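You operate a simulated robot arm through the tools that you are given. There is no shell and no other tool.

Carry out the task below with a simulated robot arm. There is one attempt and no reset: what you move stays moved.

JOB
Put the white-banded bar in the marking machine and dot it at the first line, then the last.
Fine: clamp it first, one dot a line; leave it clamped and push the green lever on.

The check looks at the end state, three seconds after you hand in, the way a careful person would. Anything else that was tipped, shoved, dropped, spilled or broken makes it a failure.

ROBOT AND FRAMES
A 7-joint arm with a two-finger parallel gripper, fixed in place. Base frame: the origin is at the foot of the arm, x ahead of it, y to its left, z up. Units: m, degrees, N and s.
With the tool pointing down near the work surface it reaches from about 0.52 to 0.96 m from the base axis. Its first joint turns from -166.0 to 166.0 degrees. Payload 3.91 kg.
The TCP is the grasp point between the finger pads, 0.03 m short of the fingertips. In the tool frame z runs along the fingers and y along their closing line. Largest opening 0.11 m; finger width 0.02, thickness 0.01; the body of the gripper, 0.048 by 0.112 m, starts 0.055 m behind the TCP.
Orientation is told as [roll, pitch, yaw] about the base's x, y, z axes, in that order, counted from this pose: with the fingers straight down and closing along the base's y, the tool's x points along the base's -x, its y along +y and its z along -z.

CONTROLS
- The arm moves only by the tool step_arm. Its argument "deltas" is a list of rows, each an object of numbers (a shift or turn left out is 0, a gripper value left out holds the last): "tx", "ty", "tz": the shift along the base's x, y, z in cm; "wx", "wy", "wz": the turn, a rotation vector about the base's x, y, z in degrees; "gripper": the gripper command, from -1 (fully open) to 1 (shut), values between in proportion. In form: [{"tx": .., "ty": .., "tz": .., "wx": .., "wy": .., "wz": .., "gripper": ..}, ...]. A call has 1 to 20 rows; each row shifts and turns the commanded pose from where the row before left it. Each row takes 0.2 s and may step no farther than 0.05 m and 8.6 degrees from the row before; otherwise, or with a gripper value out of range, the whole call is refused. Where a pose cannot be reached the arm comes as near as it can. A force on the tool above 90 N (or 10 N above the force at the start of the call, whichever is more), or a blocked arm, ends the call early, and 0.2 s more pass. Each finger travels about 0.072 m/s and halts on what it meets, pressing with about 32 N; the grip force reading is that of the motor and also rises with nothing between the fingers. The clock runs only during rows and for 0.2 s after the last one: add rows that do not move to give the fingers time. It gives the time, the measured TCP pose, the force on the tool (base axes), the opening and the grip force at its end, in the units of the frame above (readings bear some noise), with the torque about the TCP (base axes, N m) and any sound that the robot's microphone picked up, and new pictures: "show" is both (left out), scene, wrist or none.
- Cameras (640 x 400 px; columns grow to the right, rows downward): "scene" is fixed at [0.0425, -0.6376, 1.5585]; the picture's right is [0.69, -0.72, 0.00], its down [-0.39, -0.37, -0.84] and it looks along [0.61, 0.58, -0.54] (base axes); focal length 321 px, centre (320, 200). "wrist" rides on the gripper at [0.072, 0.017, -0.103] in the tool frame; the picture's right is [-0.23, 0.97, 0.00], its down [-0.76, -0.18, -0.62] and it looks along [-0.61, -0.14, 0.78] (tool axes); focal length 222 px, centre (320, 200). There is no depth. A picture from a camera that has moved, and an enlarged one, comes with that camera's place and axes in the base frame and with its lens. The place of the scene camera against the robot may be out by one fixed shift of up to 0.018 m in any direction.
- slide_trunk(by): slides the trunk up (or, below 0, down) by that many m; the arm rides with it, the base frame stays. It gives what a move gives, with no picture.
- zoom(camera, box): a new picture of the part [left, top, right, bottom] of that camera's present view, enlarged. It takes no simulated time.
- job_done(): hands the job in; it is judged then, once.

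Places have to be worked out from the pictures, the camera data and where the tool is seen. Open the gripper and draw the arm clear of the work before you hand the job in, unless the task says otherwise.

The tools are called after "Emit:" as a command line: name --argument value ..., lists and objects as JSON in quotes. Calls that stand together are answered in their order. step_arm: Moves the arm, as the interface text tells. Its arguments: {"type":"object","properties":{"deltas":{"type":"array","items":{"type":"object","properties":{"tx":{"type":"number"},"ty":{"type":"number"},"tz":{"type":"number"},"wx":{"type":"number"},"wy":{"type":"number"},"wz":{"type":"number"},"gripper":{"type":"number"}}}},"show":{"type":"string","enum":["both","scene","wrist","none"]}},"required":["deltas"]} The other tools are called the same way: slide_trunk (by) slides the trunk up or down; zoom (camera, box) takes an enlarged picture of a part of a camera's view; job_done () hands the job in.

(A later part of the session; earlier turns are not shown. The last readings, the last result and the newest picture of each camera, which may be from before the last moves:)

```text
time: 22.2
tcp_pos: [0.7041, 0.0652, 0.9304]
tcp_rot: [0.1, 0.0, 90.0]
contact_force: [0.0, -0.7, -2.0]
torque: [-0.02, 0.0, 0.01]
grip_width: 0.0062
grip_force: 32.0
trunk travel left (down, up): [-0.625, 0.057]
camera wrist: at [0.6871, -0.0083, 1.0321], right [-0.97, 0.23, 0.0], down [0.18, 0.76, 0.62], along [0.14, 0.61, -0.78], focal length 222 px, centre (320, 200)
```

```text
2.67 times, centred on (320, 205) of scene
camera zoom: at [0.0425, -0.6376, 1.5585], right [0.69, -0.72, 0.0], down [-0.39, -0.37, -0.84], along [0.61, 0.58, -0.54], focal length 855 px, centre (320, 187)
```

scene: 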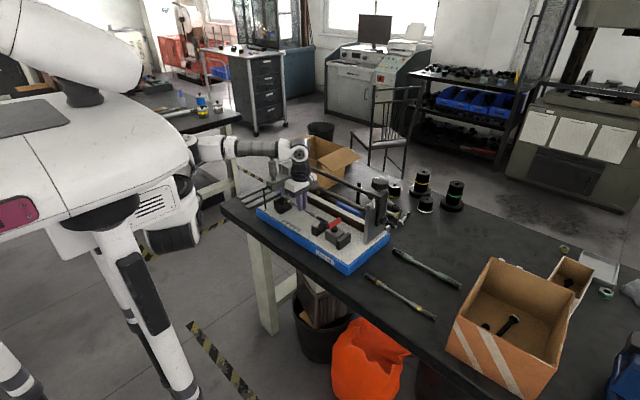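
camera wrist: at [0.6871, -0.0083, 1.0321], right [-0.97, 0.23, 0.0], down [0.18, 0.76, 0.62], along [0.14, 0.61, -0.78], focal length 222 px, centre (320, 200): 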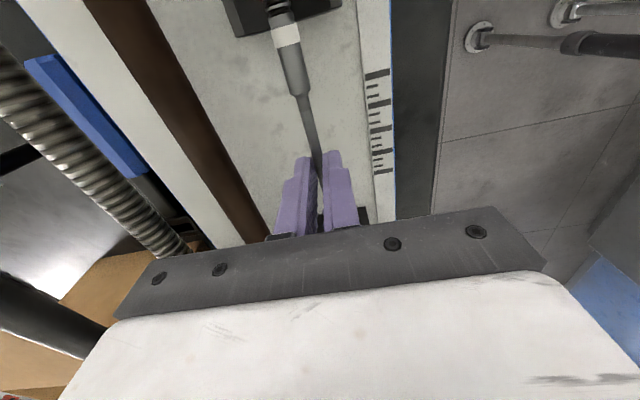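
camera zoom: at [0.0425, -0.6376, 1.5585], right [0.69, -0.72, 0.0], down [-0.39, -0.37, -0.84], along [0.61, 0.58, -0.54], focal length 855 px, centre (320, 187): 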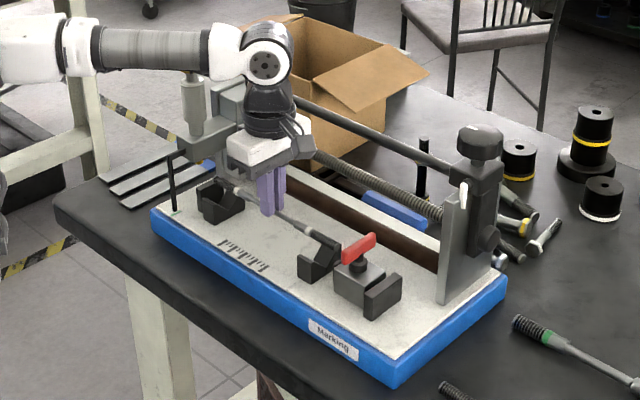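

The bar hangs about 4 cm above both V-blocks and reads well centred. I'll correct x by 2 mm and descend the rest gradually.

Emit:
step_arm --deltas '[{"tx": 0.2, "tz": -1.2}, {"tz": -1.0}, {"tz": -0.8}, {"tz": -0.5}, {}]' --show "both"

Emit:
zoom --camera "wrist" --box '[220, 0, 420, 140]'

Emit:
zoom --camera "scene" --box '[270, 170, 370, 260]'

```text
time: 23.4
tcp_pos: [0.7066, 0.0643, 0.8962]
tcp_rot: [0.0, 0.0, 90.0]
contact_force: [-1.0, -0.4, 1.5]
torque: [-0.01, 0.05, 0.02]
grip_width: 0.0062
grip_force: 32.1
trunk travel left (down, up): [-0.625, 0.057]
camera wrist: at [0.6894, -0.0086, 0.9984], right [-0.97, 0.23, 0.0], down [0.18, 0.76, 0.62], along [0.14, 0.61, -0.78], focal length 222 px, centre (320, 200)
```

scene: 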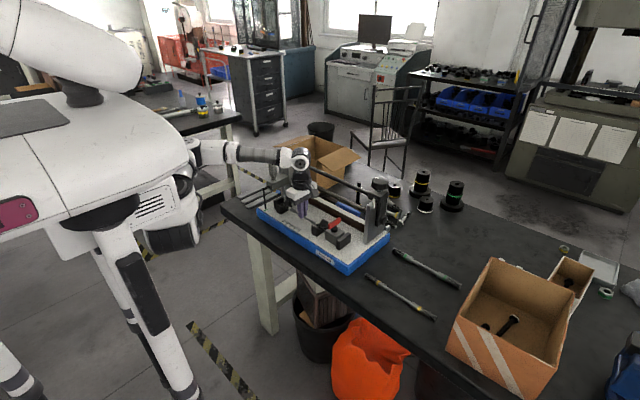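
wrist: 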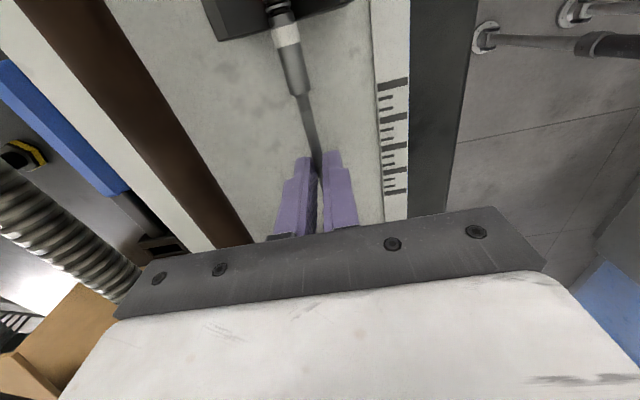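

```text
2.86 times, centred on (320, 70) of wrist
camera zoom: at [0.6894, -0.0086, 0.9984], right [-0.97, 0.23, 0.0], down [0.18, 0.76, 0.62], along [0.14, 0.61, -0.78], focal length 635 px, centre (320, 571)
```

zoom: 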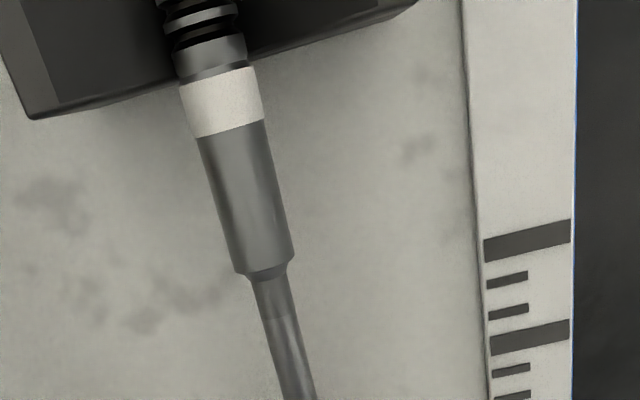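

```text
4.44 times, centred on (320, 215) of scene
camera zoom: at [0.0425, -0.6376, 1.5585], right [0.69, -0.72, 0.0], down [-0.39, -0.37, -0.84], along [0.61, 0.58, -0.54], focal length 1426 px, centre (320, 133)
```

zoom: 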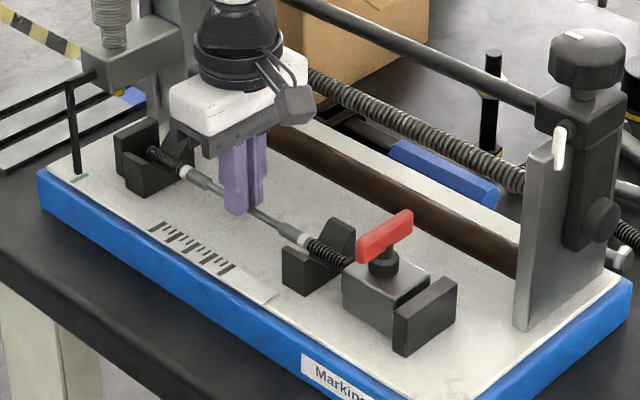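

The bar ends are now inside the V grooves. I'll lower in small steps watching the force for seating.

Emit:
step_arm --deltas '[{"tz": -0.2}, {"tz": -0.2}, {}]' --show "none"

Emit:
step_arm --deltas '[{"tz": -0.15}, {}]' --show "none"

```text
time: 24.2
tcp_pos: [0.7058, 0.0643, 0.8933]
tcp_rot: [-0.1, 0.0, 89.9]
contact_force: [-11.5, 1.7, 20.3]
torque: [0.01, 0.29, -0.02]
grip_width: 0.0062
grip_force: 32.1
trunk travel left (down, up): [-0.625, 0.057]
```

```text
time: 24.8
tcp_pos: [0.7051, 0.0651, 0.8925]
tcp_rot: [-0.1, 0.1, 90.0]
contact_force: [-14.9, 1.7, 25.0]
torque: [-0.01, 0.44, -0.01]
grip_width: 0.0061
grip_force: 32.3
trunk travel left (down, up): [-0.625, 0.057]
```

Contact at z≈0.8925 with a -x push shows the bar riding on the +x slope, so I'll ease it toward -x to centre it.

Emit:
step_arm --deltas '[{"tx": -0.1}, {"tx": -0.1}, {}]' --show "none"

```text
time: 25.6
tcp_pos: [0.7052, 0.0649, 0.8922]
tcp_rot: [-0.3, 0.0, 90.0]
contact_force: [0.5, -0.6, 26.2]
torque: [-0.04, -0.03, -0.01]
grip_width: 0.0065
grip_force: 31.8
trunk travel left (down, up): [-0.625, 0.057]
```

Side force is now zero with 26 N down, so the bar is seated on both slopes. I'll take off most of the push, then open the fingers partway.

Emit:
step_arm --deltas '[{"tz": 0.2}, {}]' --show "none"

Emit:
step_arm --deltas '[{"gripper": 0.7}, {"gripper": 0.5}, {"gripper": 0.3}, {"gripper": 0.3}, {}]' --show "both"

Emit:
zoom --camera "scene" --box '[270, 170, 370, 260]'

```text
time: 26.2
tcp_pos: [0.7053, 0.0653, 0.8914]
tcp_rot: [-0.1, -0.1, 90.0]
contact_force: [5.6, -0.5, 13.1]
torque: [-0.22, -0.15, 0.02]
grip_width: 0.0063
grip_force: 31.8
trunk travel left (down, up): [-0.625, 0.057]
```

```text
time: 27.4
tcp_pos: [0.7054, 0.0648, 0.8917]
tcp_rot: [0.0, 0.0, 90.0]
contact_force: [-0.2, -1.3, -0.5]
torque: [-0.02, 0.03, 0.01]
grip_width: 0.0387
grip_force: 0.1
trunk travel left (down, up): [-0.625, 0.057]
camera wrist: at [0.6873, -0.0085, 0.9945], right [-0.97, 0.23, 0.0], down [0.18, 0.76, 0.62], along [0.14, 0.61, -0.78], focal length 222 px, centre (320, 200)
```

scene: 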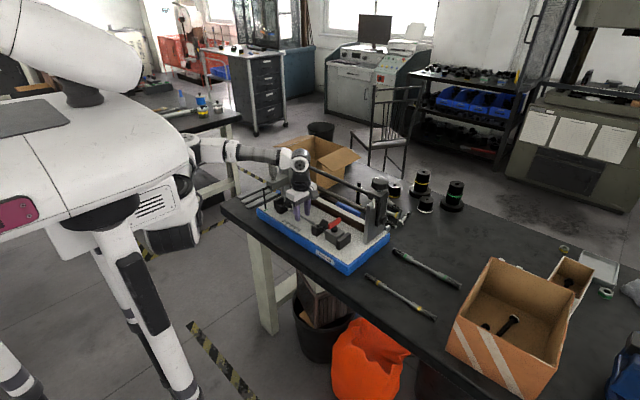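
wrist: 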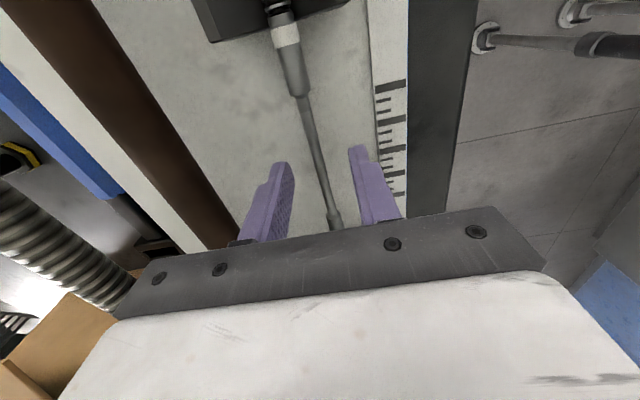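

```text
4.44 times, centred on (320, 215) of scene
camera zoom: at [0.0425, -0.6376, 1.5585], right [0.69, -0.72, 0.0], down [-0.39, -0.37, -0.84], along [0.61, 0.58, -0.54], focal length 1426 px, centre (320, 133)
```

zoom: 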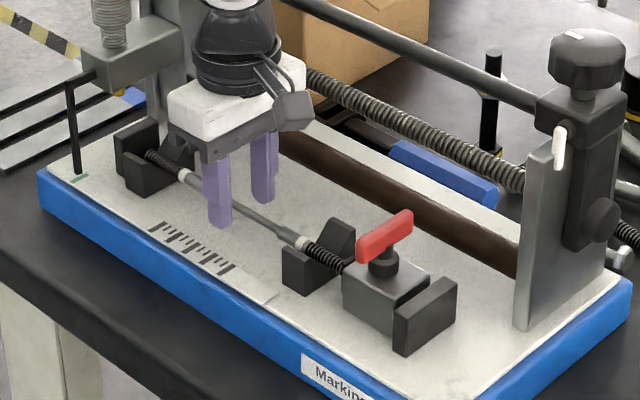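

The bar rests in both V-blocks. I'll lift clear, move over the red T-handle (about x 0.706, y -0.092, top z 0.918, lying along x), turn the tool back to yaw 0 and open wider.

Emit:
step_arm --deltas '[{"tz": 1}, {"tz": 3}, {"tz": 4}, {"tz": 4}, {"tz": 4}]' --show "scene"

Emit:
step_arm --deltas '[{"ty": -1.43, "wz": -8.2}, {"ty": -1.43, "wz": -8.2}, {"ty": -1.43, "wz": -8.2}, {"ty": -1.43, "wz": -8.2}, {"ty": -1.43, "wz": -8.2}, {"ty": -1.43, "wz": -8.2}, {"ty": -1.43, "wz": -8.2}, {"ty": -1.43, "wz": -8.2}, {"ty": -1.43, "wz": -8.2}, {"ty": -1.43, "wz": -8.2}, {"ty": -1.43, "wz": -8.0}, {}]' --show "both"

Emit:
zoom --camera "wrist" --box '[240, 60, 400, 220]'

Emit:
zoom --camera "scene" --box '[240, 160, 360, 260]'

```text
time: 28.6
tcp_pos: [0.7038, 0.0653, 1.0519]
tcp_rot: [0.0, 0.0, 90.0]
contact_force: [0.4, 0.2, -0.4]
torque: [-0.01, -0.01, 0.01]
grip_width: 0.0385
grip_force: 0.1
trunk travel left (down, up): [-0.625, 0.057]
```

scene: 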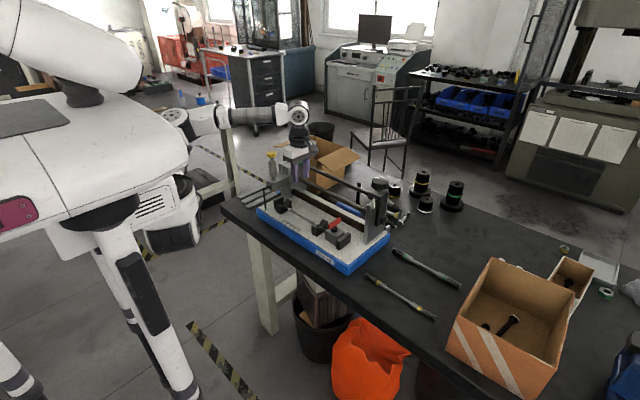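

```text
time: 31.2
tcp_pos: [0.7046, -0.0922, 1.051]
tcp_rot: [-0.1, 0.0, -0.1]
contact_force: [-0.1, -0.4, 0.0]
torque: [0.04, 0.0, 0.01]
grip_width: 0.0387
grip_force: 0.2
trunk travel left (down, up): [-0.625, 0.057]
camera wrist: at [0.632, -0.0758, 1.1544], right [0.23, 0.97, 0.0], down [0.76, -0.18, 0.62], along [0.61, -0.14, -0.78], focal length 222 px, centre (320, 200)
```

scene: 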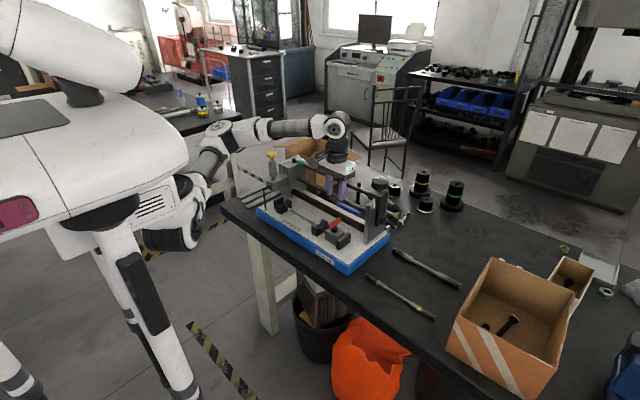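
wrist: 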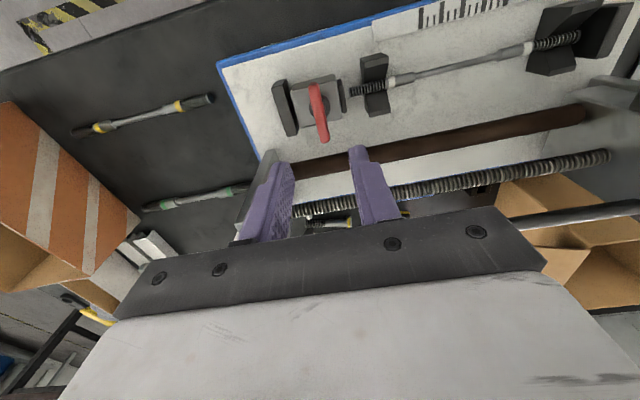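

```text
2.50 times, centred on (320, 140) of wrist
camera zoom: at [0.632, -0.0758, 1.1544], right [0.23, 0.97, 0.0], down [0.76, -0.18, 0.62], along [0.61, -0.14, -0.78], focal length 555 px, centre (320, 350)
```

zoom: 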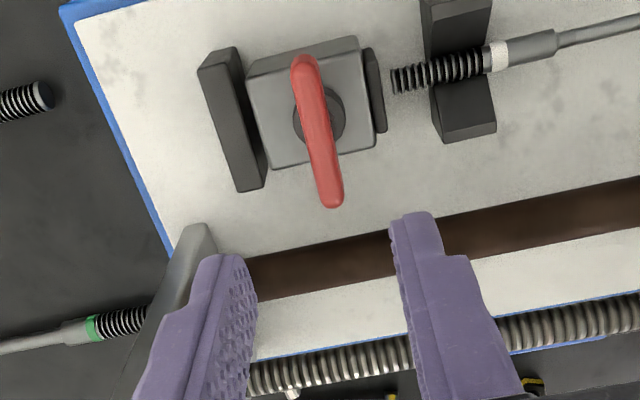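

```text
4.00 times, centred on (300, 210) of scene
camera zoom: at [0.0425, -0.6376, 1.5585], right [0.69, -0.72, 0.0], down [-0.39, -0.37, -0.84], along [0.61, 0.58, -0.54], focal length 1283 px, centre (400, 160)
```

zoom: 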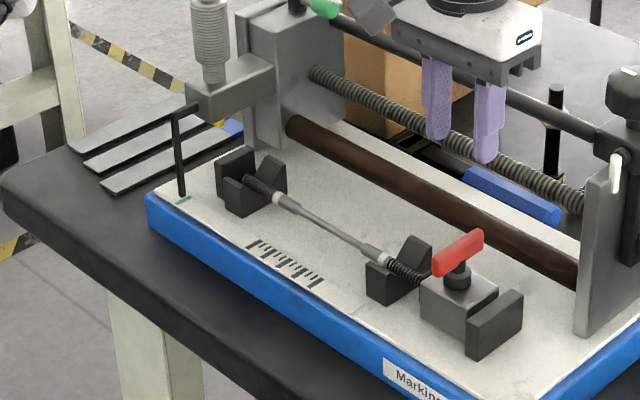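

The bar sits with a few mm gap to the clamp pad. I'll lower the open fingers around the red T-handle at (0.705, -0.093), tips at about z 0.90, above the clamp block.

Emit:
step_arm --deltas '[{"tx": 0.05, "tz": -4}, {"tz": -4}, {"tz": -3}, {"tz": -1}, {}]' --show "both"

Emit:
zoom --camera "wrist" --box '[220, 60, 420, 240]'

Emit:
zoom --camera "scene" --box '[300, 170, 400, 260]'

```text
time: 32.4
tcp_pos: [0.7056, -0.0913, 0.9318]
tcp_rot: [-0.1, -0.1, 0.1]
contact_force: [0.5, -0.1, 0.5]
torque: [0.01, -0.05, 0.02]
grip_width: 0.0385
grip_force: 0.0
trunk travel left (down, up): [-0.625, 0.057]
camera wrist: at [0.6324, -0.0758, 1.0344], right [0.23, 0.97, 0.0], down [0.76, -0.18, 0.62], along [0.61, -0.14, -0.78], focal length 222 px, centre (320, 200)
```

scene: 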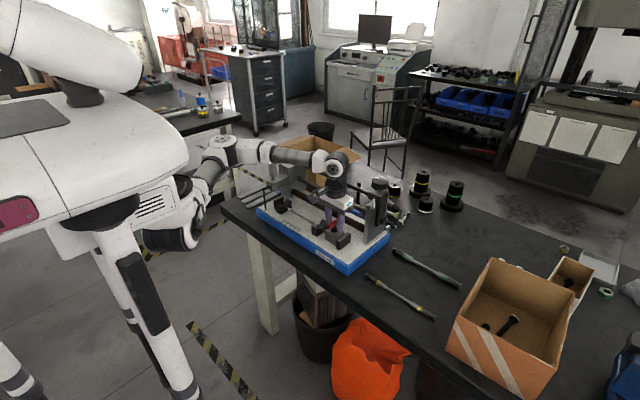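
wrist: 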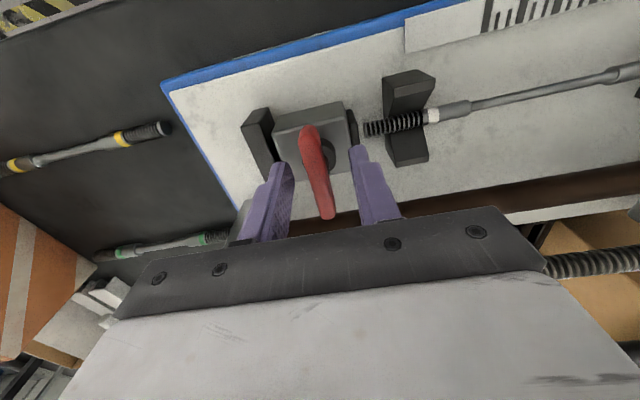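

```text
2.22 times, centred on (320, 150) of wrist
camera zoom: at [0.6324, -0.0758, 1.0344], right [0.23, 0.97, 0.0], down [0.76, -0.18, 0.62], along [0.61, -0.14, -0.78], focal length 494 px, centre (320, 311)
```

zoom: 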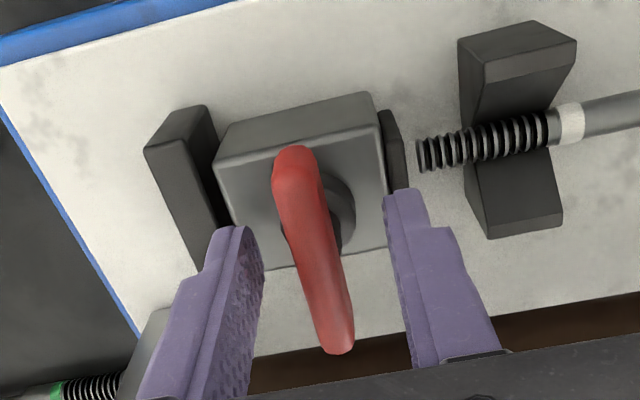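

```text
4.44 times, centred on (350, 215) of scene
camera zoom: at [0.0425, -0.6376, 1.5585], right [0.69, -0.72, 0.0], down [-0.39, -0.37, -0.84], along [0.61, 0.58, -0.54], focal length 1426 px, centre (187, 133)
```

zoom: 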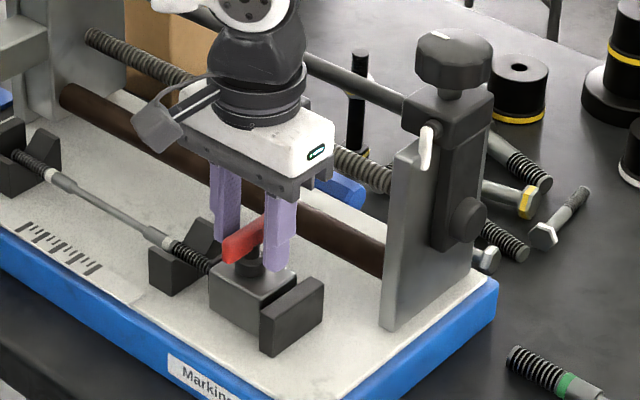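

The fingers straddle the handle. I'll close on it and check the grip.

Emit:
step_arm --deltas '[{"gripper": 0.7}, {"gripper": 1}, {"gripper": 1}, {}]' --show "none"

```text
time: 33.4
tcp_pos: [0.7055, -0.0921, 0.9322]
tcp_rot: [0.0, 0.0, -0.1]
contact_force: [-1.2, -0.8, -2.6]
torque: [-0.26, -0.1, -0.01]
grip_width: 0.0133
grip_force: 44.3
trunk travel left (down, up): [-0.625, 0.057]
```

Gripped at 13 mm wide. I'll try a small clockwise turn (from above) and watch the torque.

Emit:
step_arm --deltas '[{"wz": -4}, {"wz": -4}, {}]' --show "wrist"

Emit:
zoom --camera "wrist" --box '[220, 60, 420, 240]'

```text
time: 34.2
tcp_pos: [0.7058, -0.0926, 0.9326]
tcp_rot: [0.0, 0.0, -8.0]
contact_force: [-0.2, 2.6, -2.9]
torque: [-0.16, 0.01, -0.02]
grip_width: 0.0136
grip_force: 45.0
trunk travel left (down, up): [-0.625, 0.057]
camera wrist: at [0.6356, -0.0659, 1.0346], right [0.36, 0.93, 0.0], down [0.73, -0.28, 0.62], along [0.58, -0.22, -0.78], focal length 222 px, centre (320, 200)
```

wrist: 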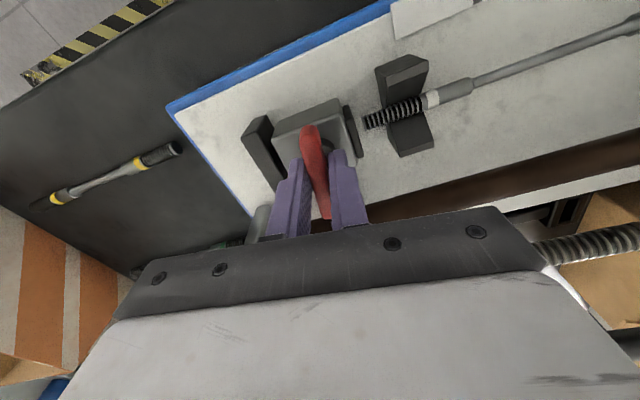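

```text
2.22 times, centred on (320, 150) of wrist
camera zoom: at [0.6356, -0.0659, 1.0346], right [0.36, 0.93, 0.0], down [0.73, -0.28, 0.62], along [0.58, -0.22, -0.78], focal length 494 px, centre (320, 311)
```

zoom: 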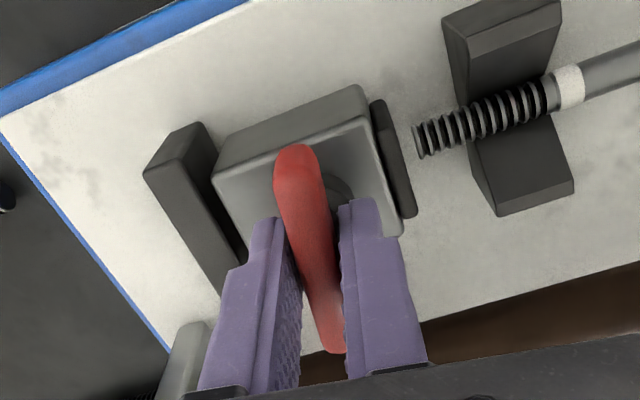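

The handle turned freely with almost no torque. I'll continue clockwise another 24° and compare the pad gap.

Emit:
step_arm --deltas '[{"wz": -6}, {"wz": -6}, {"wz": -6}, {"wz": -6}, {}]' --show "wrist"

Emit:
zoom --camera "wrist" --box '[220, 60, 420, 240]'

Emit:
zoom --camera "scene" --box '[300, 190, 370, 260]'

```text
time: 35.4
tcp_pos: [0.7067, -0.0901, 0.9315]
tcp_rot: [0.0, -0.1, -32.0]
contact_force: [-0.8, 13.1, 1.9]
torque: [0.32, 0.51, -0.01]
grip_width: 0.0134
grip_force: 44.9
trunk travel left (down, up): [-0.625, 0.057]
camera wrist: at [0.6523, -0.0394, 1.0346], right [0.71, 0.71, 0.0], down [0.55, -0.56, 0.62], along [0.44, -0.44, -0.78], focal length 222 px, centre (320, 200)
```

wrist: 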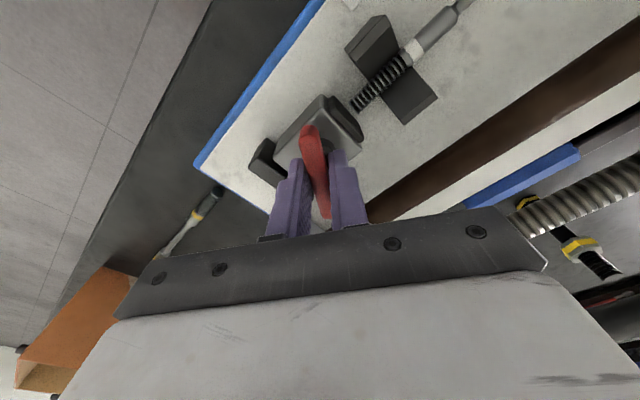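

```text
2.22 times, centred on (320, 150) of wrist
camera zoom: at [0.6523, -0.0394, 1.0346], right [0.71, 0.71, 0.0], down [0.55, -0.56, 0.62], along [0.44, -0.44, -0.78], focal length 494 px, centre (320, 311)
```

zoom: 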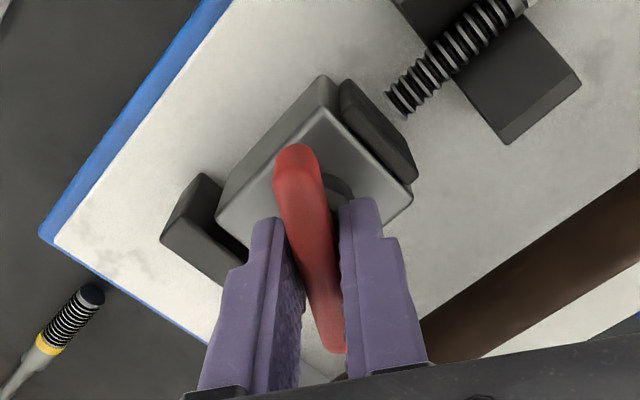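

```text
5.71 times, centred on (335, 225) of scene
camera zoom: at [0.0425, -0.6376, 1.5585], right [0.69, -0.72, 0.0], down [-0.39, -0.37, -0.84], along [0.61, 0.58, -0.54], focal length 1833 px, centre (234, 57)
```

zoom: 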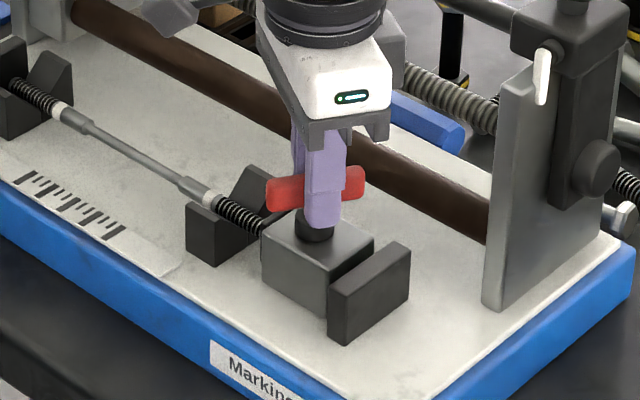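

The block, handle and pad are sliding toward +y as I turn (13 N pulling that way), so clockwise closes the clamp. I'll continue while following in +y.

Emit:
step_arm --deltas '[{"ty": 0.15}, {"wz": -5, "ty": 0.06}, {"wz": -5, "ty": 0.06}, {"wz": -5, "ty": 0.06}, {"wz": -5, "ty": 0.06}, {}]' --show "wrist"

Emit:
zoom --camera "wrist" --box '[220, 40, 420, 240]'

```text
time: 36.8
tcp_pos: [0.7062, -0.0888, 0.9313]
tcp_rot: [0.0, 0.0, -52.2]
contact_force: [-3.6, 13.5, -1.1]
torque: [-0.05, 0.08, 0.01]
grip_width: 0.0133
grip_force: 45.1
trunk travel left (down, up): [-0.625, 0.057]
camera wrist: at [0.6734, -0.0214, 1.0346], right [0.91, 0.42, 0.0], down [0.33, -0.71, 0.62], along [0.26, -0.57, -0.78], focal length 222 px, centre (320, 200)
```

wrist: 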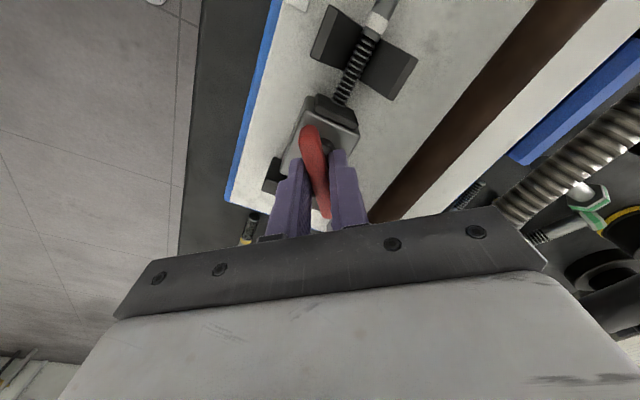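

```text
2.00 times, centred on (320, 140) of wrist
camera zoom: at [0.6734, -0.0214, 1.0346], right [0.91, 0.42, 0.0], down [0.33, -0.71, 0.62], along [0.26, -0.57, -0.78], focal length 444 px, centre (320, 320)
```

zoom: 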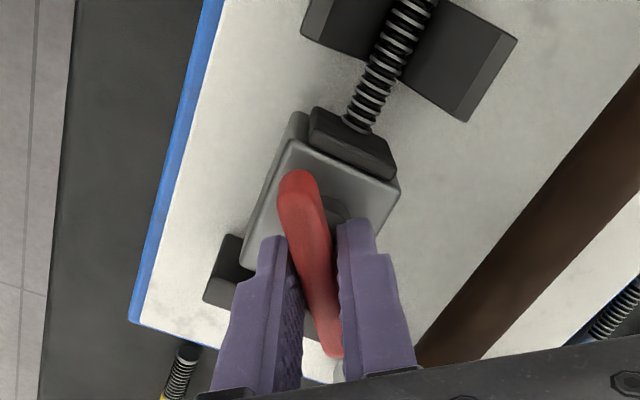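

The pad is now about to meet the bar end, and the gap behind the block has grown. I'll keep turning and following.

Emit:
step_arm --deltas '[{"ty": 0.15}, {"wz": -5, "ty": 0.07}, {"wz": -5, "ty": 0.07}, {"wz": -5, "ty": 0.07}, {}]' --show "wrist"

Emit:
zoom --camera "wrist" --box '[220, 40, 420, 240]'

Emit:
zoom --camera "scene" --box '[260, 170, 370, 260]'

```text
time: 38.0
tcp_pos: [0.7055, -0.0857, 0.9314]
tcp_rot: [0.0, 0.0, -56.9]
contact_force: [-6.3, 9.8, -3.8]
torque: [0.32, -0.16, 0.01]
grip_width: 0.0135
grip_force: 45.0
out of reach, approached as far as the arm can: row 3, 4
trunk travel left (down, up): [-0.625, 0.057]
camera wrist: at [0.6793, -0.0169, 1.0346], right [0.94, 0.34, 0.0], down [0.27, -0.74, 0.62], along [0.21, -0.59, -0.78], focal length 222 px, centre (320, 200)
```

wrist: 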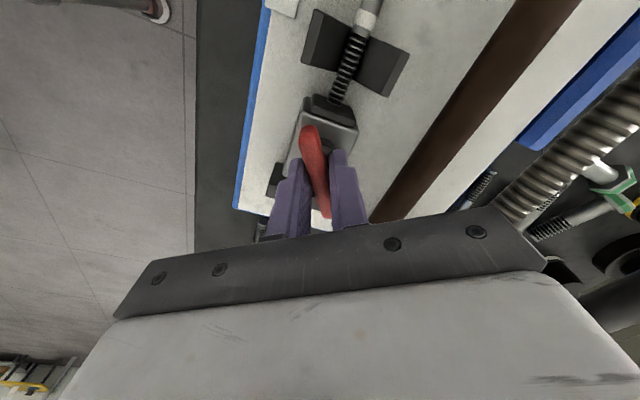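

```text
2.00 times, centred on (320, 140) of wrist
camera zoom: at [0.6793, -0.0169, 1.0346], right [0.94, 0.34, 0.0], down [0.27, -0.74, 0.62], along [0.21, -0.59, -0.78], focal length 444 px, centre (320, 320)
```

zoom: 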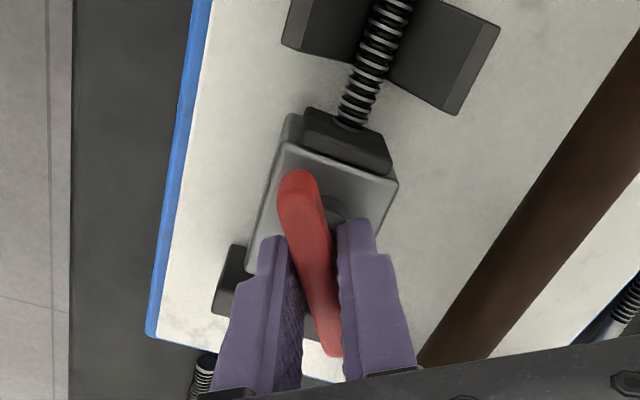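

```text
4.44 times, centred on (315, 215) of scene
camera zoom: at [0.0425, -0.6376, 1.5585], right [0.69, -0.72, 0.0], down [-0.39, -0.37, -0.84], along [0.61, 0.58, -0.54], focal length 1426 px, centre (342, 133)
```

zoom: 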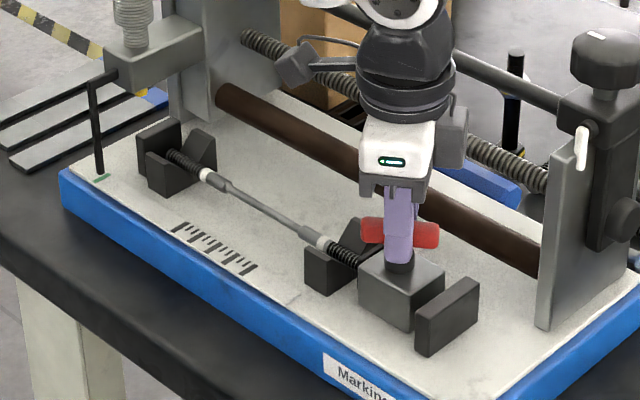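

The wrist hit its joint limit at about -57° yaw while the block has advanced some 7 mm. I'll release the handle and lift, then check the clamp holds its position before re-gripping from the opposite side.

Emit:
step_arm --deltas '[{"gripper": 0.6}, {"gripper": 0.3}, {"gripper": 0.3}, {"tz": 2}, {"tz": 4}, {"tz": 4}, {}]' --show "both"

Emit:
zoom --camera "scene" --box '[260, 170, 370, 260]'

Emit:
zoom --camera "wrist" --box '[240, 60, 400, 220]'

```text
time: 39.6
tcp_pos: [0.7057, -0.0841, 1.0313]
tcp_rot: [0.0, 0.1, -57.0]
contact_force: [0.0, 0.2, -0.6]
torque: [-0.01, 0.01, -0.02]
grip_width: 0.0386
grip_force: 0.1
trunk travel left (down, up): [-0.625, 0.057]
camera wrist: at [0.6804, -0.0156, 1.1343], right [0.94, 0.34, 0.0], down [0.27, -0.74, 0.62], along [0.21, -0.59, -0.78], focal length 222 px, centre (320, 200)
```

scene: 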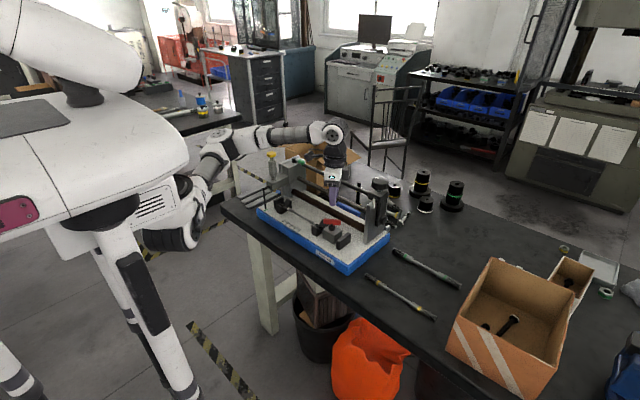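
wrist: 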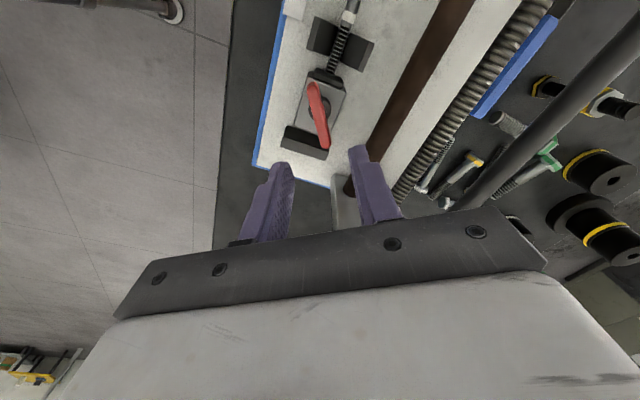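

```text
4.44 times, centred on (315, 215) of scene
camera zoom: at [0.0425, -0.6376, 1.5585], right [0.69, -0.72, 0.0], down [-0.39, -0.37, -0.84], along [0.61, 0.58, -0.54], focal length 1426 px, centre (342, 133)
```

zoom: 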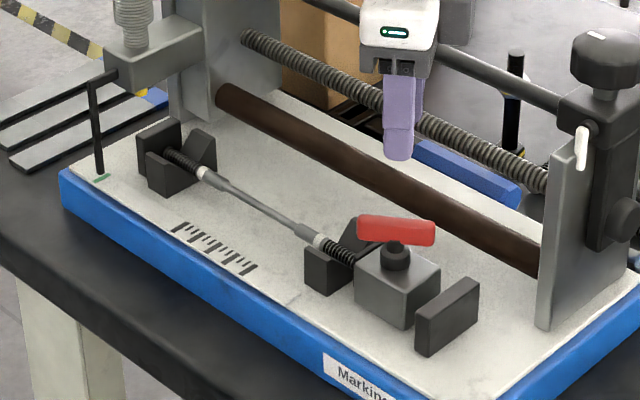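

```text
2.50 times, centred on (320, 140) of wrist
camera zoom: at [0.6804, -0.0156, 1.1343], right [0.94, 0.34, 0.0], down [0.27, -0.74, 0.62], along [0.21, -0.59, -0.78], focal length 555 px, centre (320, 350)
```

zoom: 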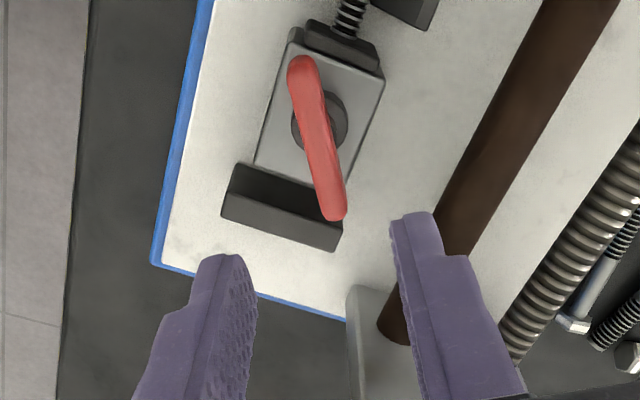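

The clamp stays where I left it: handle at about -57°, centred near (0.703, -0.084). I'll swing the tool round about 170° in the air so I can re-grip the same handle and continue clockwise.

Emit:
step_arm --deltas '[{"wz": 8.5}, {"wz": 8.5}, {"wz": 8.5}, {"wz": 8.5}, {"wz": 8.5}, {"wz": 8.5}, {"wz": 8.5}, {"wz": 8.5}, {"wz": 8.5}, {"wz": 8.5}, {"wz": 8.5}, {"wz": 8.5}, {"wz": 8.5}, {"wz": 8.5}, {"wz": 8.5}, {"wz": 8.5}, {"wz": 8.5}, {"wz": 8.5}, {"wz": 8.5}, {"wz": 8.5}]' --show "both"

Emit:
zoom --camera "wrist" --box '[220, 0, 420, 200]'

```text
time: 43.8
tcp_pos: [0.7066, -0.0853, 1.0324]
tcp_rot: [0.0, 0.0, 113.2]
contact_force: [0.3, 0.1, -0.5]
torque: [0.01, 0.02, -0.01]
grip_width: 0.0385
grip_force: 0.0
trunk travel left (down, up): [-0.625, 0.057]
camera wrist: at [0.718, -0.1589, 1.1345], right [-0.98, -0.17, 0.0], down [-0.14, 0.77, 0.62], along [-0.11, 0.61, -0.78], focal length 222 px, centre (320, 200)
```

scene: 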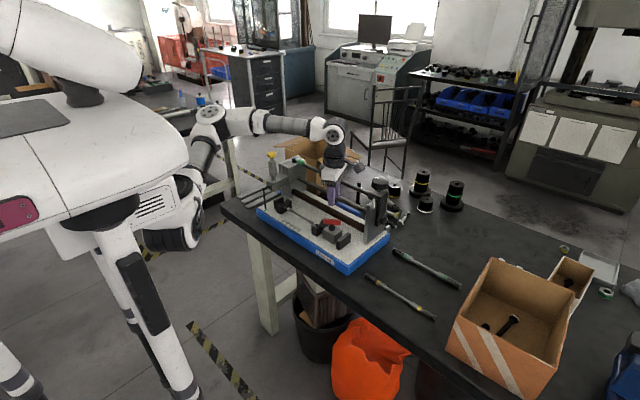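
wrist: 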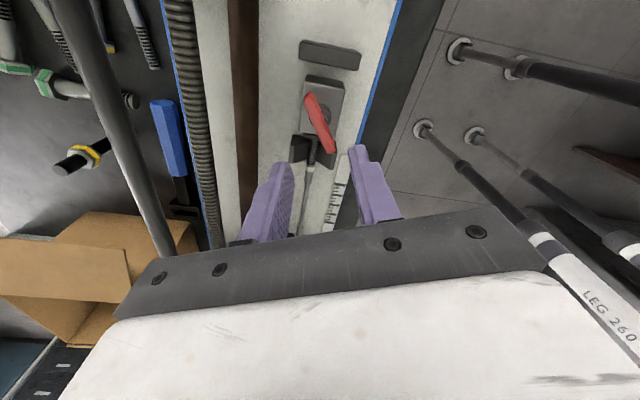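

```text
2.00 times, centred on (320, 100) of wrist
camera zoom: at [0.718, -0.1589, 1.1345], right [-0.98, -0.17, 0.0], down [-0.14, 0.77, 0.62], along [-0.11, 0.61, -0.78], focal length 444 px, centre (320, 400)
```

zoom: 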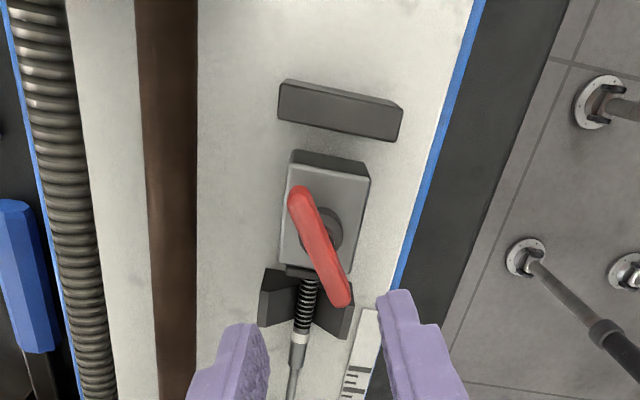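

The handle centre projects at (0.705, -0.085), right below the tool. I'll lower and re-grip it.

Emit:
step_arm --deltas '[{"tx": -0.15, "tz": -4}, {"tz": -4}, {"tz": -1.9}, {}]' --show "both"

Emit:
zoom --camera "wrist" --box '[220, 40, 420, 240]'

Emit:
zoom --camera "scene" --box '[290, 140, 400, 260]'

```text
time: 44.8
tcp_pos: [0.7039, -0.085, 0.9318]
tcp_rot: [0.0, 0.1, 113.0]
contact_force: [0.0, -0.8, -0.9]
torque: [0.01, -0.03, 0.01]
grip_width: 0.0384
grip_force: 0.0
trunk travel left (down, up): [-0.625, 0.057]
camera wrist: at [0.716, -0.159, 1.0349], right [-0.99, -0.17, 0.0], down [-0.13, 0.77, 0.62], along [-0.11, 0.61, -0.78], focal length 222 px, centre (320, 200)
```

scene: 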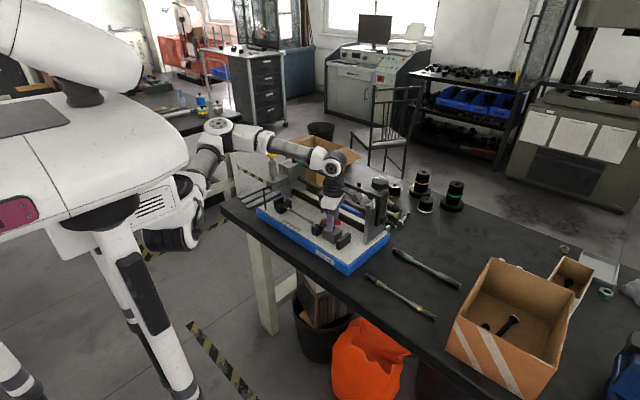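
wrist: 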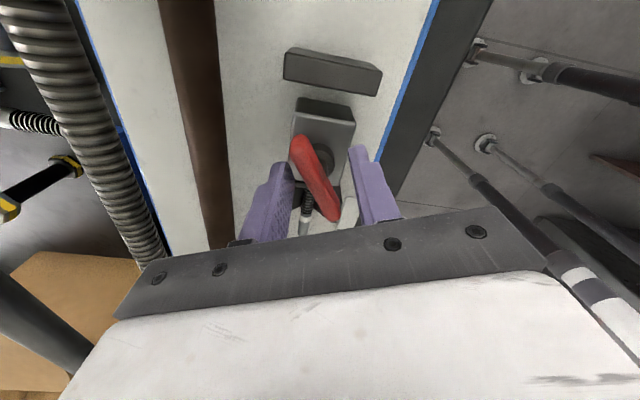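

```text
2.00 times, centred on (320, 140) of wrist
camera zoom: at [0.716, -0.159, 1.0349], right [-0.99, -0.17, 0.0], down [-0.13, 0.77, 0.62], along [-0.11, 0.61, -0.78], focal length 444 px, centre (320, 320)
```

zoom: 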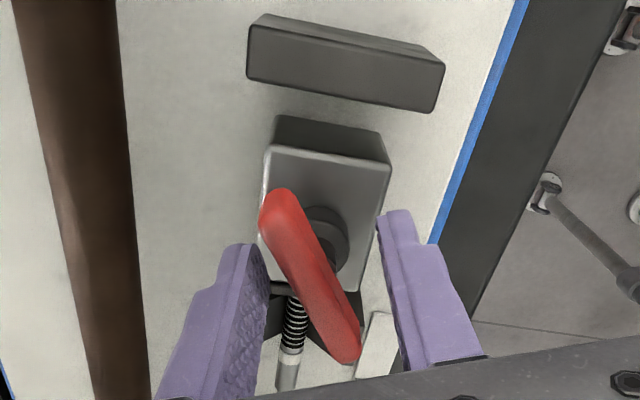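

```text
3.33 times, centred on (345, 200) of scene
camera zoom: at [0.0425, -0.6376, 1.5585], right [0.69, -0.72, 0.0], down [-0.39, -0.37, -0.84], along [0.61, 0.58, -0.54], focal length 1069 px, centre (237, 200)
```

zoom: 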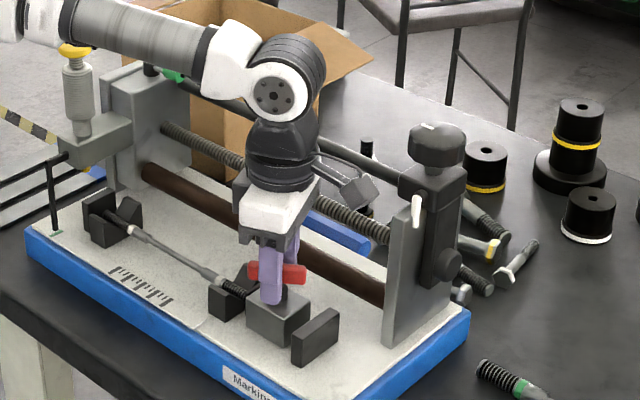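

The fingers straddle the handle and the camera bracket is clear of the post, so I'll grip and continue clockwise while following in +y.

Emit:
step_arm --deltas '[{"gripper": 0.7}, {"gripper": 1}, {"gripper": 1}, {}]' --show "none"

Emit:
step_arm --deltas '[{"wz": -5, "ty": 0.06}, {"wz": -5, "ty": 0.06}, {"wz": -5, "ty": 0.06}, {}]' --show "wrist"

Emit:
zoom --camera "wrist" --box '[220, 40, 420, 240]'

```text
time: 45.8
tcp_pos: [0.7059, -0.083, 0.9314]
tcp_rot: [-0.1, 0.1, 113.2]
contact_force: [22.3, 4.4, 4.4]
torque: [0.28, -0.46, -0.07]
grip_width: 0.0134
grip_force: 45.0
trunk travel left (down, up): [-0.625, 0.057]
```

```text
time: 46.8
tcp_pos: [0.7054, -0.082, 0.9334]
tcp_rot: [0.0, 0.0, 97.9]
contact_force: [20.2, 6.3, 6.1]
torque: [-0.53, -0.54, -0.06]
grip_width: 0.0134
grip_force: 45.1
trunk travel left (down, up): [-0.625, 0.057]
camera wrist: at [0.6977, -0.1575, 1.035], right [-1.0, 0.09, 0.0], down [0.07, 0.78, 0.62], along [0.06, 0.62, -0.78], focal length 222 px, centre (320, 200)
```

wrist: 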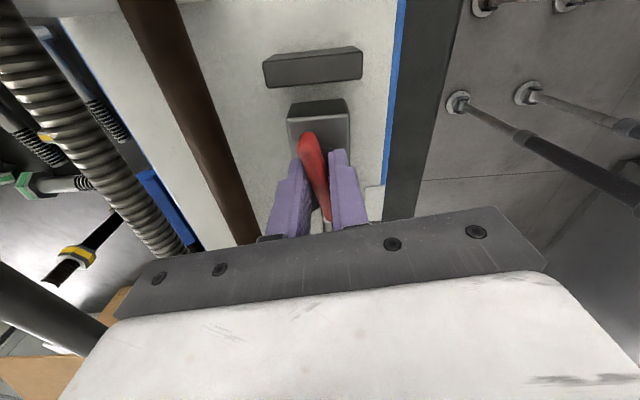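

```text
2.00 times, centred on (320, 140) of wrist
camera zoom: at [0.6977, -0.1575, 1.035], right [-1.0, 0.09, 0.0], down [0.07, 0.78, 0.62], along [0.06, 0.62, -0.78], focal length 444 px, centre (320, 320)
```

zoom: 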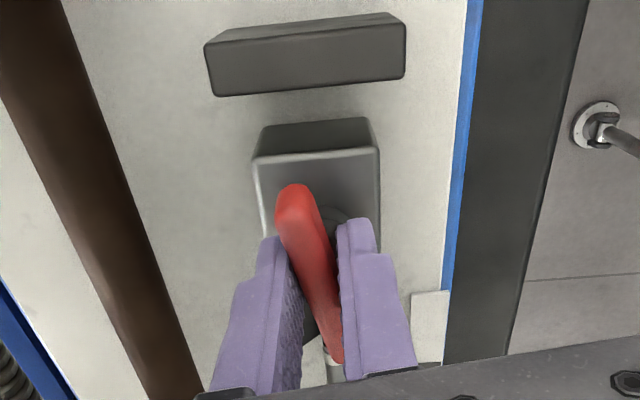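

Side force +20 N in x says the pivot lies a bit further +x, so I'll correct that while turning on.

Emit:
step_arm --deltas '[{"tx": 0.2}, {"wz": -5, "ty": 0.06}, {"wz": -5, "ty": 0.06}, {"wz": -5, "ty": 0.06}, {}]' --show "none"

Emit:
step_arm --deltas '[{"wz": -5, "ty": 0.06}, {"wz": -5, "ty": 0.06}, {"wz": -5, "ty": 0.06}, {}]' --show "wrist"

Emit:
zoom --camera "scene" --box '[250, 160, 380, 260]'

```text
time: 48.0
tcp_pos: [0.7044, -0.0807, 0.9313]
tcp_rot: [0.2, 0.0, 83.0]
contact_force: [-9.3, 8.6, -1.2]
torque: [0.81, 0.06, -0.01]
grip_width: 0.0134
grip_force: 45.1
trunk travel left (down, up): [-0.625, 0.057]
```

```text
time: 49.0
tcp_pos: [0.7041, -0.0799, 0.9326]
tcp_rot: [0.2, 0.0, 67.9]
contact_force: [-31.5, 8.1, -13.0]
torque: [0.6, 0.44, 0.07]
grip_width: 0.0134
grip_force: 44.8
trunk travel left (down, up): [-0.625, 0.057]
camera wrist: at [0.6606, -0.1413, 1.0351], right [-0.82, 0.58, 0.0], down [0.45, 0.64, 0.62], along [0.36, 0.51, -0.78], focal length 222 px, centre (320, 200)
```

wrist: 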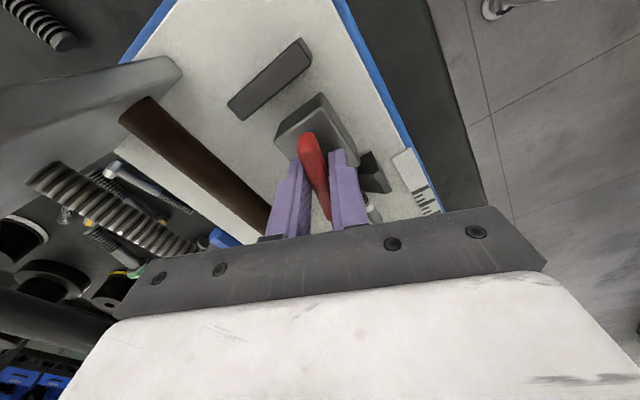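

```text
4.00 times, centred on (315, 210) of scene
camera zoom: at [0.0425, -0.6376, 1.5585], right [0.69, -0.72, 0.0], down [-0.39, -0.37, -0.84], along [0.61, 0.58, -0.54], focal length 1283 px, centre (340, 160)
```

zoom: 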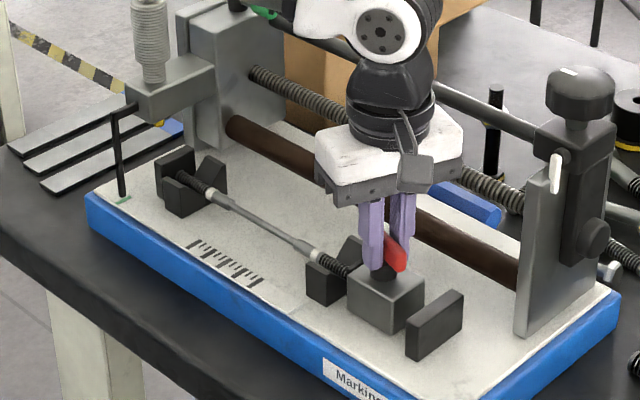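

The block has advanced about 13 mm in total. I'll relieve the x side load and keep turning to find the clamped end.

Emit:
step_arm --deltas '[{"tx": -0.15, "ty": 0.05}, {"tx": -0.12, "ty": 0.03}, {}]' --show "none"

Emit:
step_arm --deltas '[{"wz": -5, "ty": 0.05}, {"wz": -5, "ty": 0.05}, {}]' --show "none"

```text
time: 49.8
tcp_pos: [0.7037, -0.0796, 0.9327]
tcp_rot: [0.0, 0.1, 68.1]
contact_force: [-17.3, -0.2, -17.2]
torque: [-0.18, 0.53, 0.03]
grip_width: 0.0136
grip_force: 45.1
trunk travel left (down, up): [-0.625, 0.057]
```

```text
time: 50.6
tcp_pos: [0.7048, -0.0784, 0.9322]
tcp_rot: [0.0, 0.1, 58.0]
contact_force: [-12.4, -8.8, -17.9]
torque: [-0.42, 0.21, 1.16]
grip_width: 0.0151
grip_force: 44.7
trunk travel left (down, up): [-0.625, 0.057]
```

Torque has risen to 1.2 N·m and the handle is resisting, so the clamp appears to be biting. I'll look before deciding on any further turn.

Emit:
step_arm --deltas '[{"wz": -3}, {}]' --show "wrist"

Emit:
zoom --camera "wrist" --box '[220, 40, 420, 240]'

Emit:
zoom --camera "scene" --box '[270, 170, 360, 250]'

```text
time: 51.2
tcp_pos: [0.7045, -0.0777, 0.9323]
tcp_rot: [0.0, 0.0, 54.9]
contact_force: [-10.8, -9.7, -15.3]
torque: [-0.23, 0.14, 1.19]
grip_width: 0.0164
grip_force: 45.3
trunk travel left (down, up): [-0.625, 0.057]
camera wrist: at [0.648, -0.1289, 1.0352], right [-0.67, 0.75, 0.0], down [0.58, 0.52, 0.62], along [0.46, 0.42, -0.78], focal length 222 px, centre (320, 200)
```

wrist: 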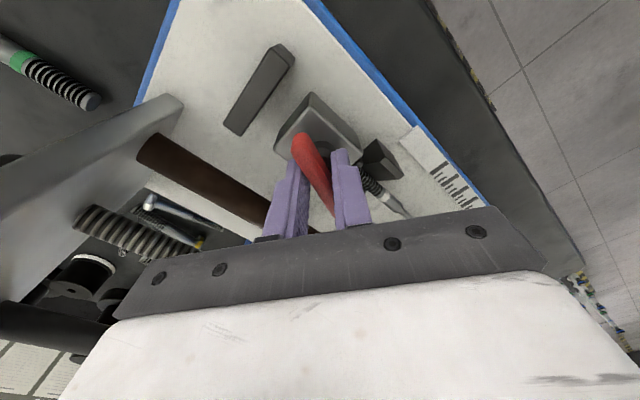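

```text
2.00 times, centred on (320, 140) of wrist
camera zoom: at [0.648, -0.1289, 1.0352], right [-0.67, 0.75, 0.0], down [0.58, 0.52, 0.62], along [0.46, 0.42, -0.78], focal length 444 px, centre (320, 320)
```

zoom: 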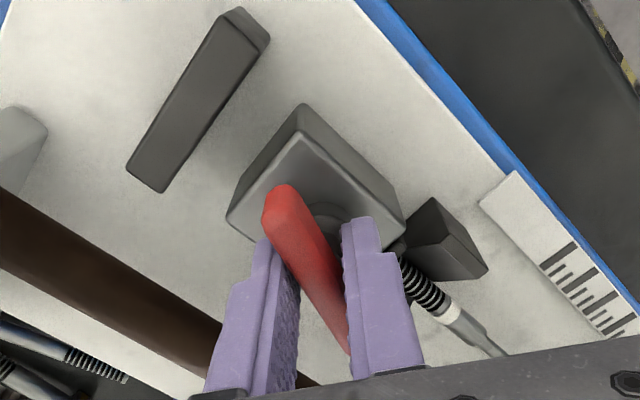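

```text
5.00 times, centred on (315, 210) of scene
camera zoom: at [0.0425, -0.6376, 1.5585], right [0.69, -0.72, 0.0], down [-0.39, -0.37, -0.84], along [0.61, 0.58, -0.54], focal length 1604 px, centre (345, 150)
```

zoom: 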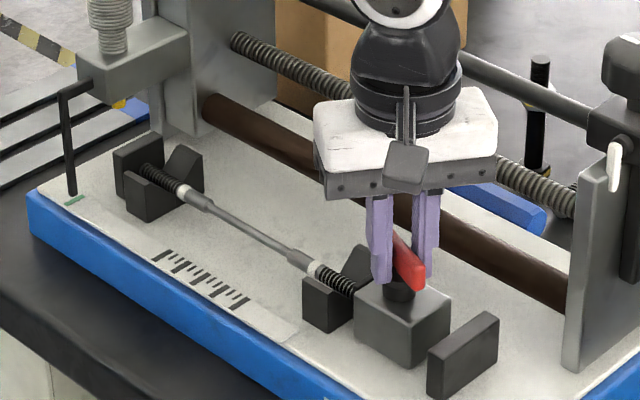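

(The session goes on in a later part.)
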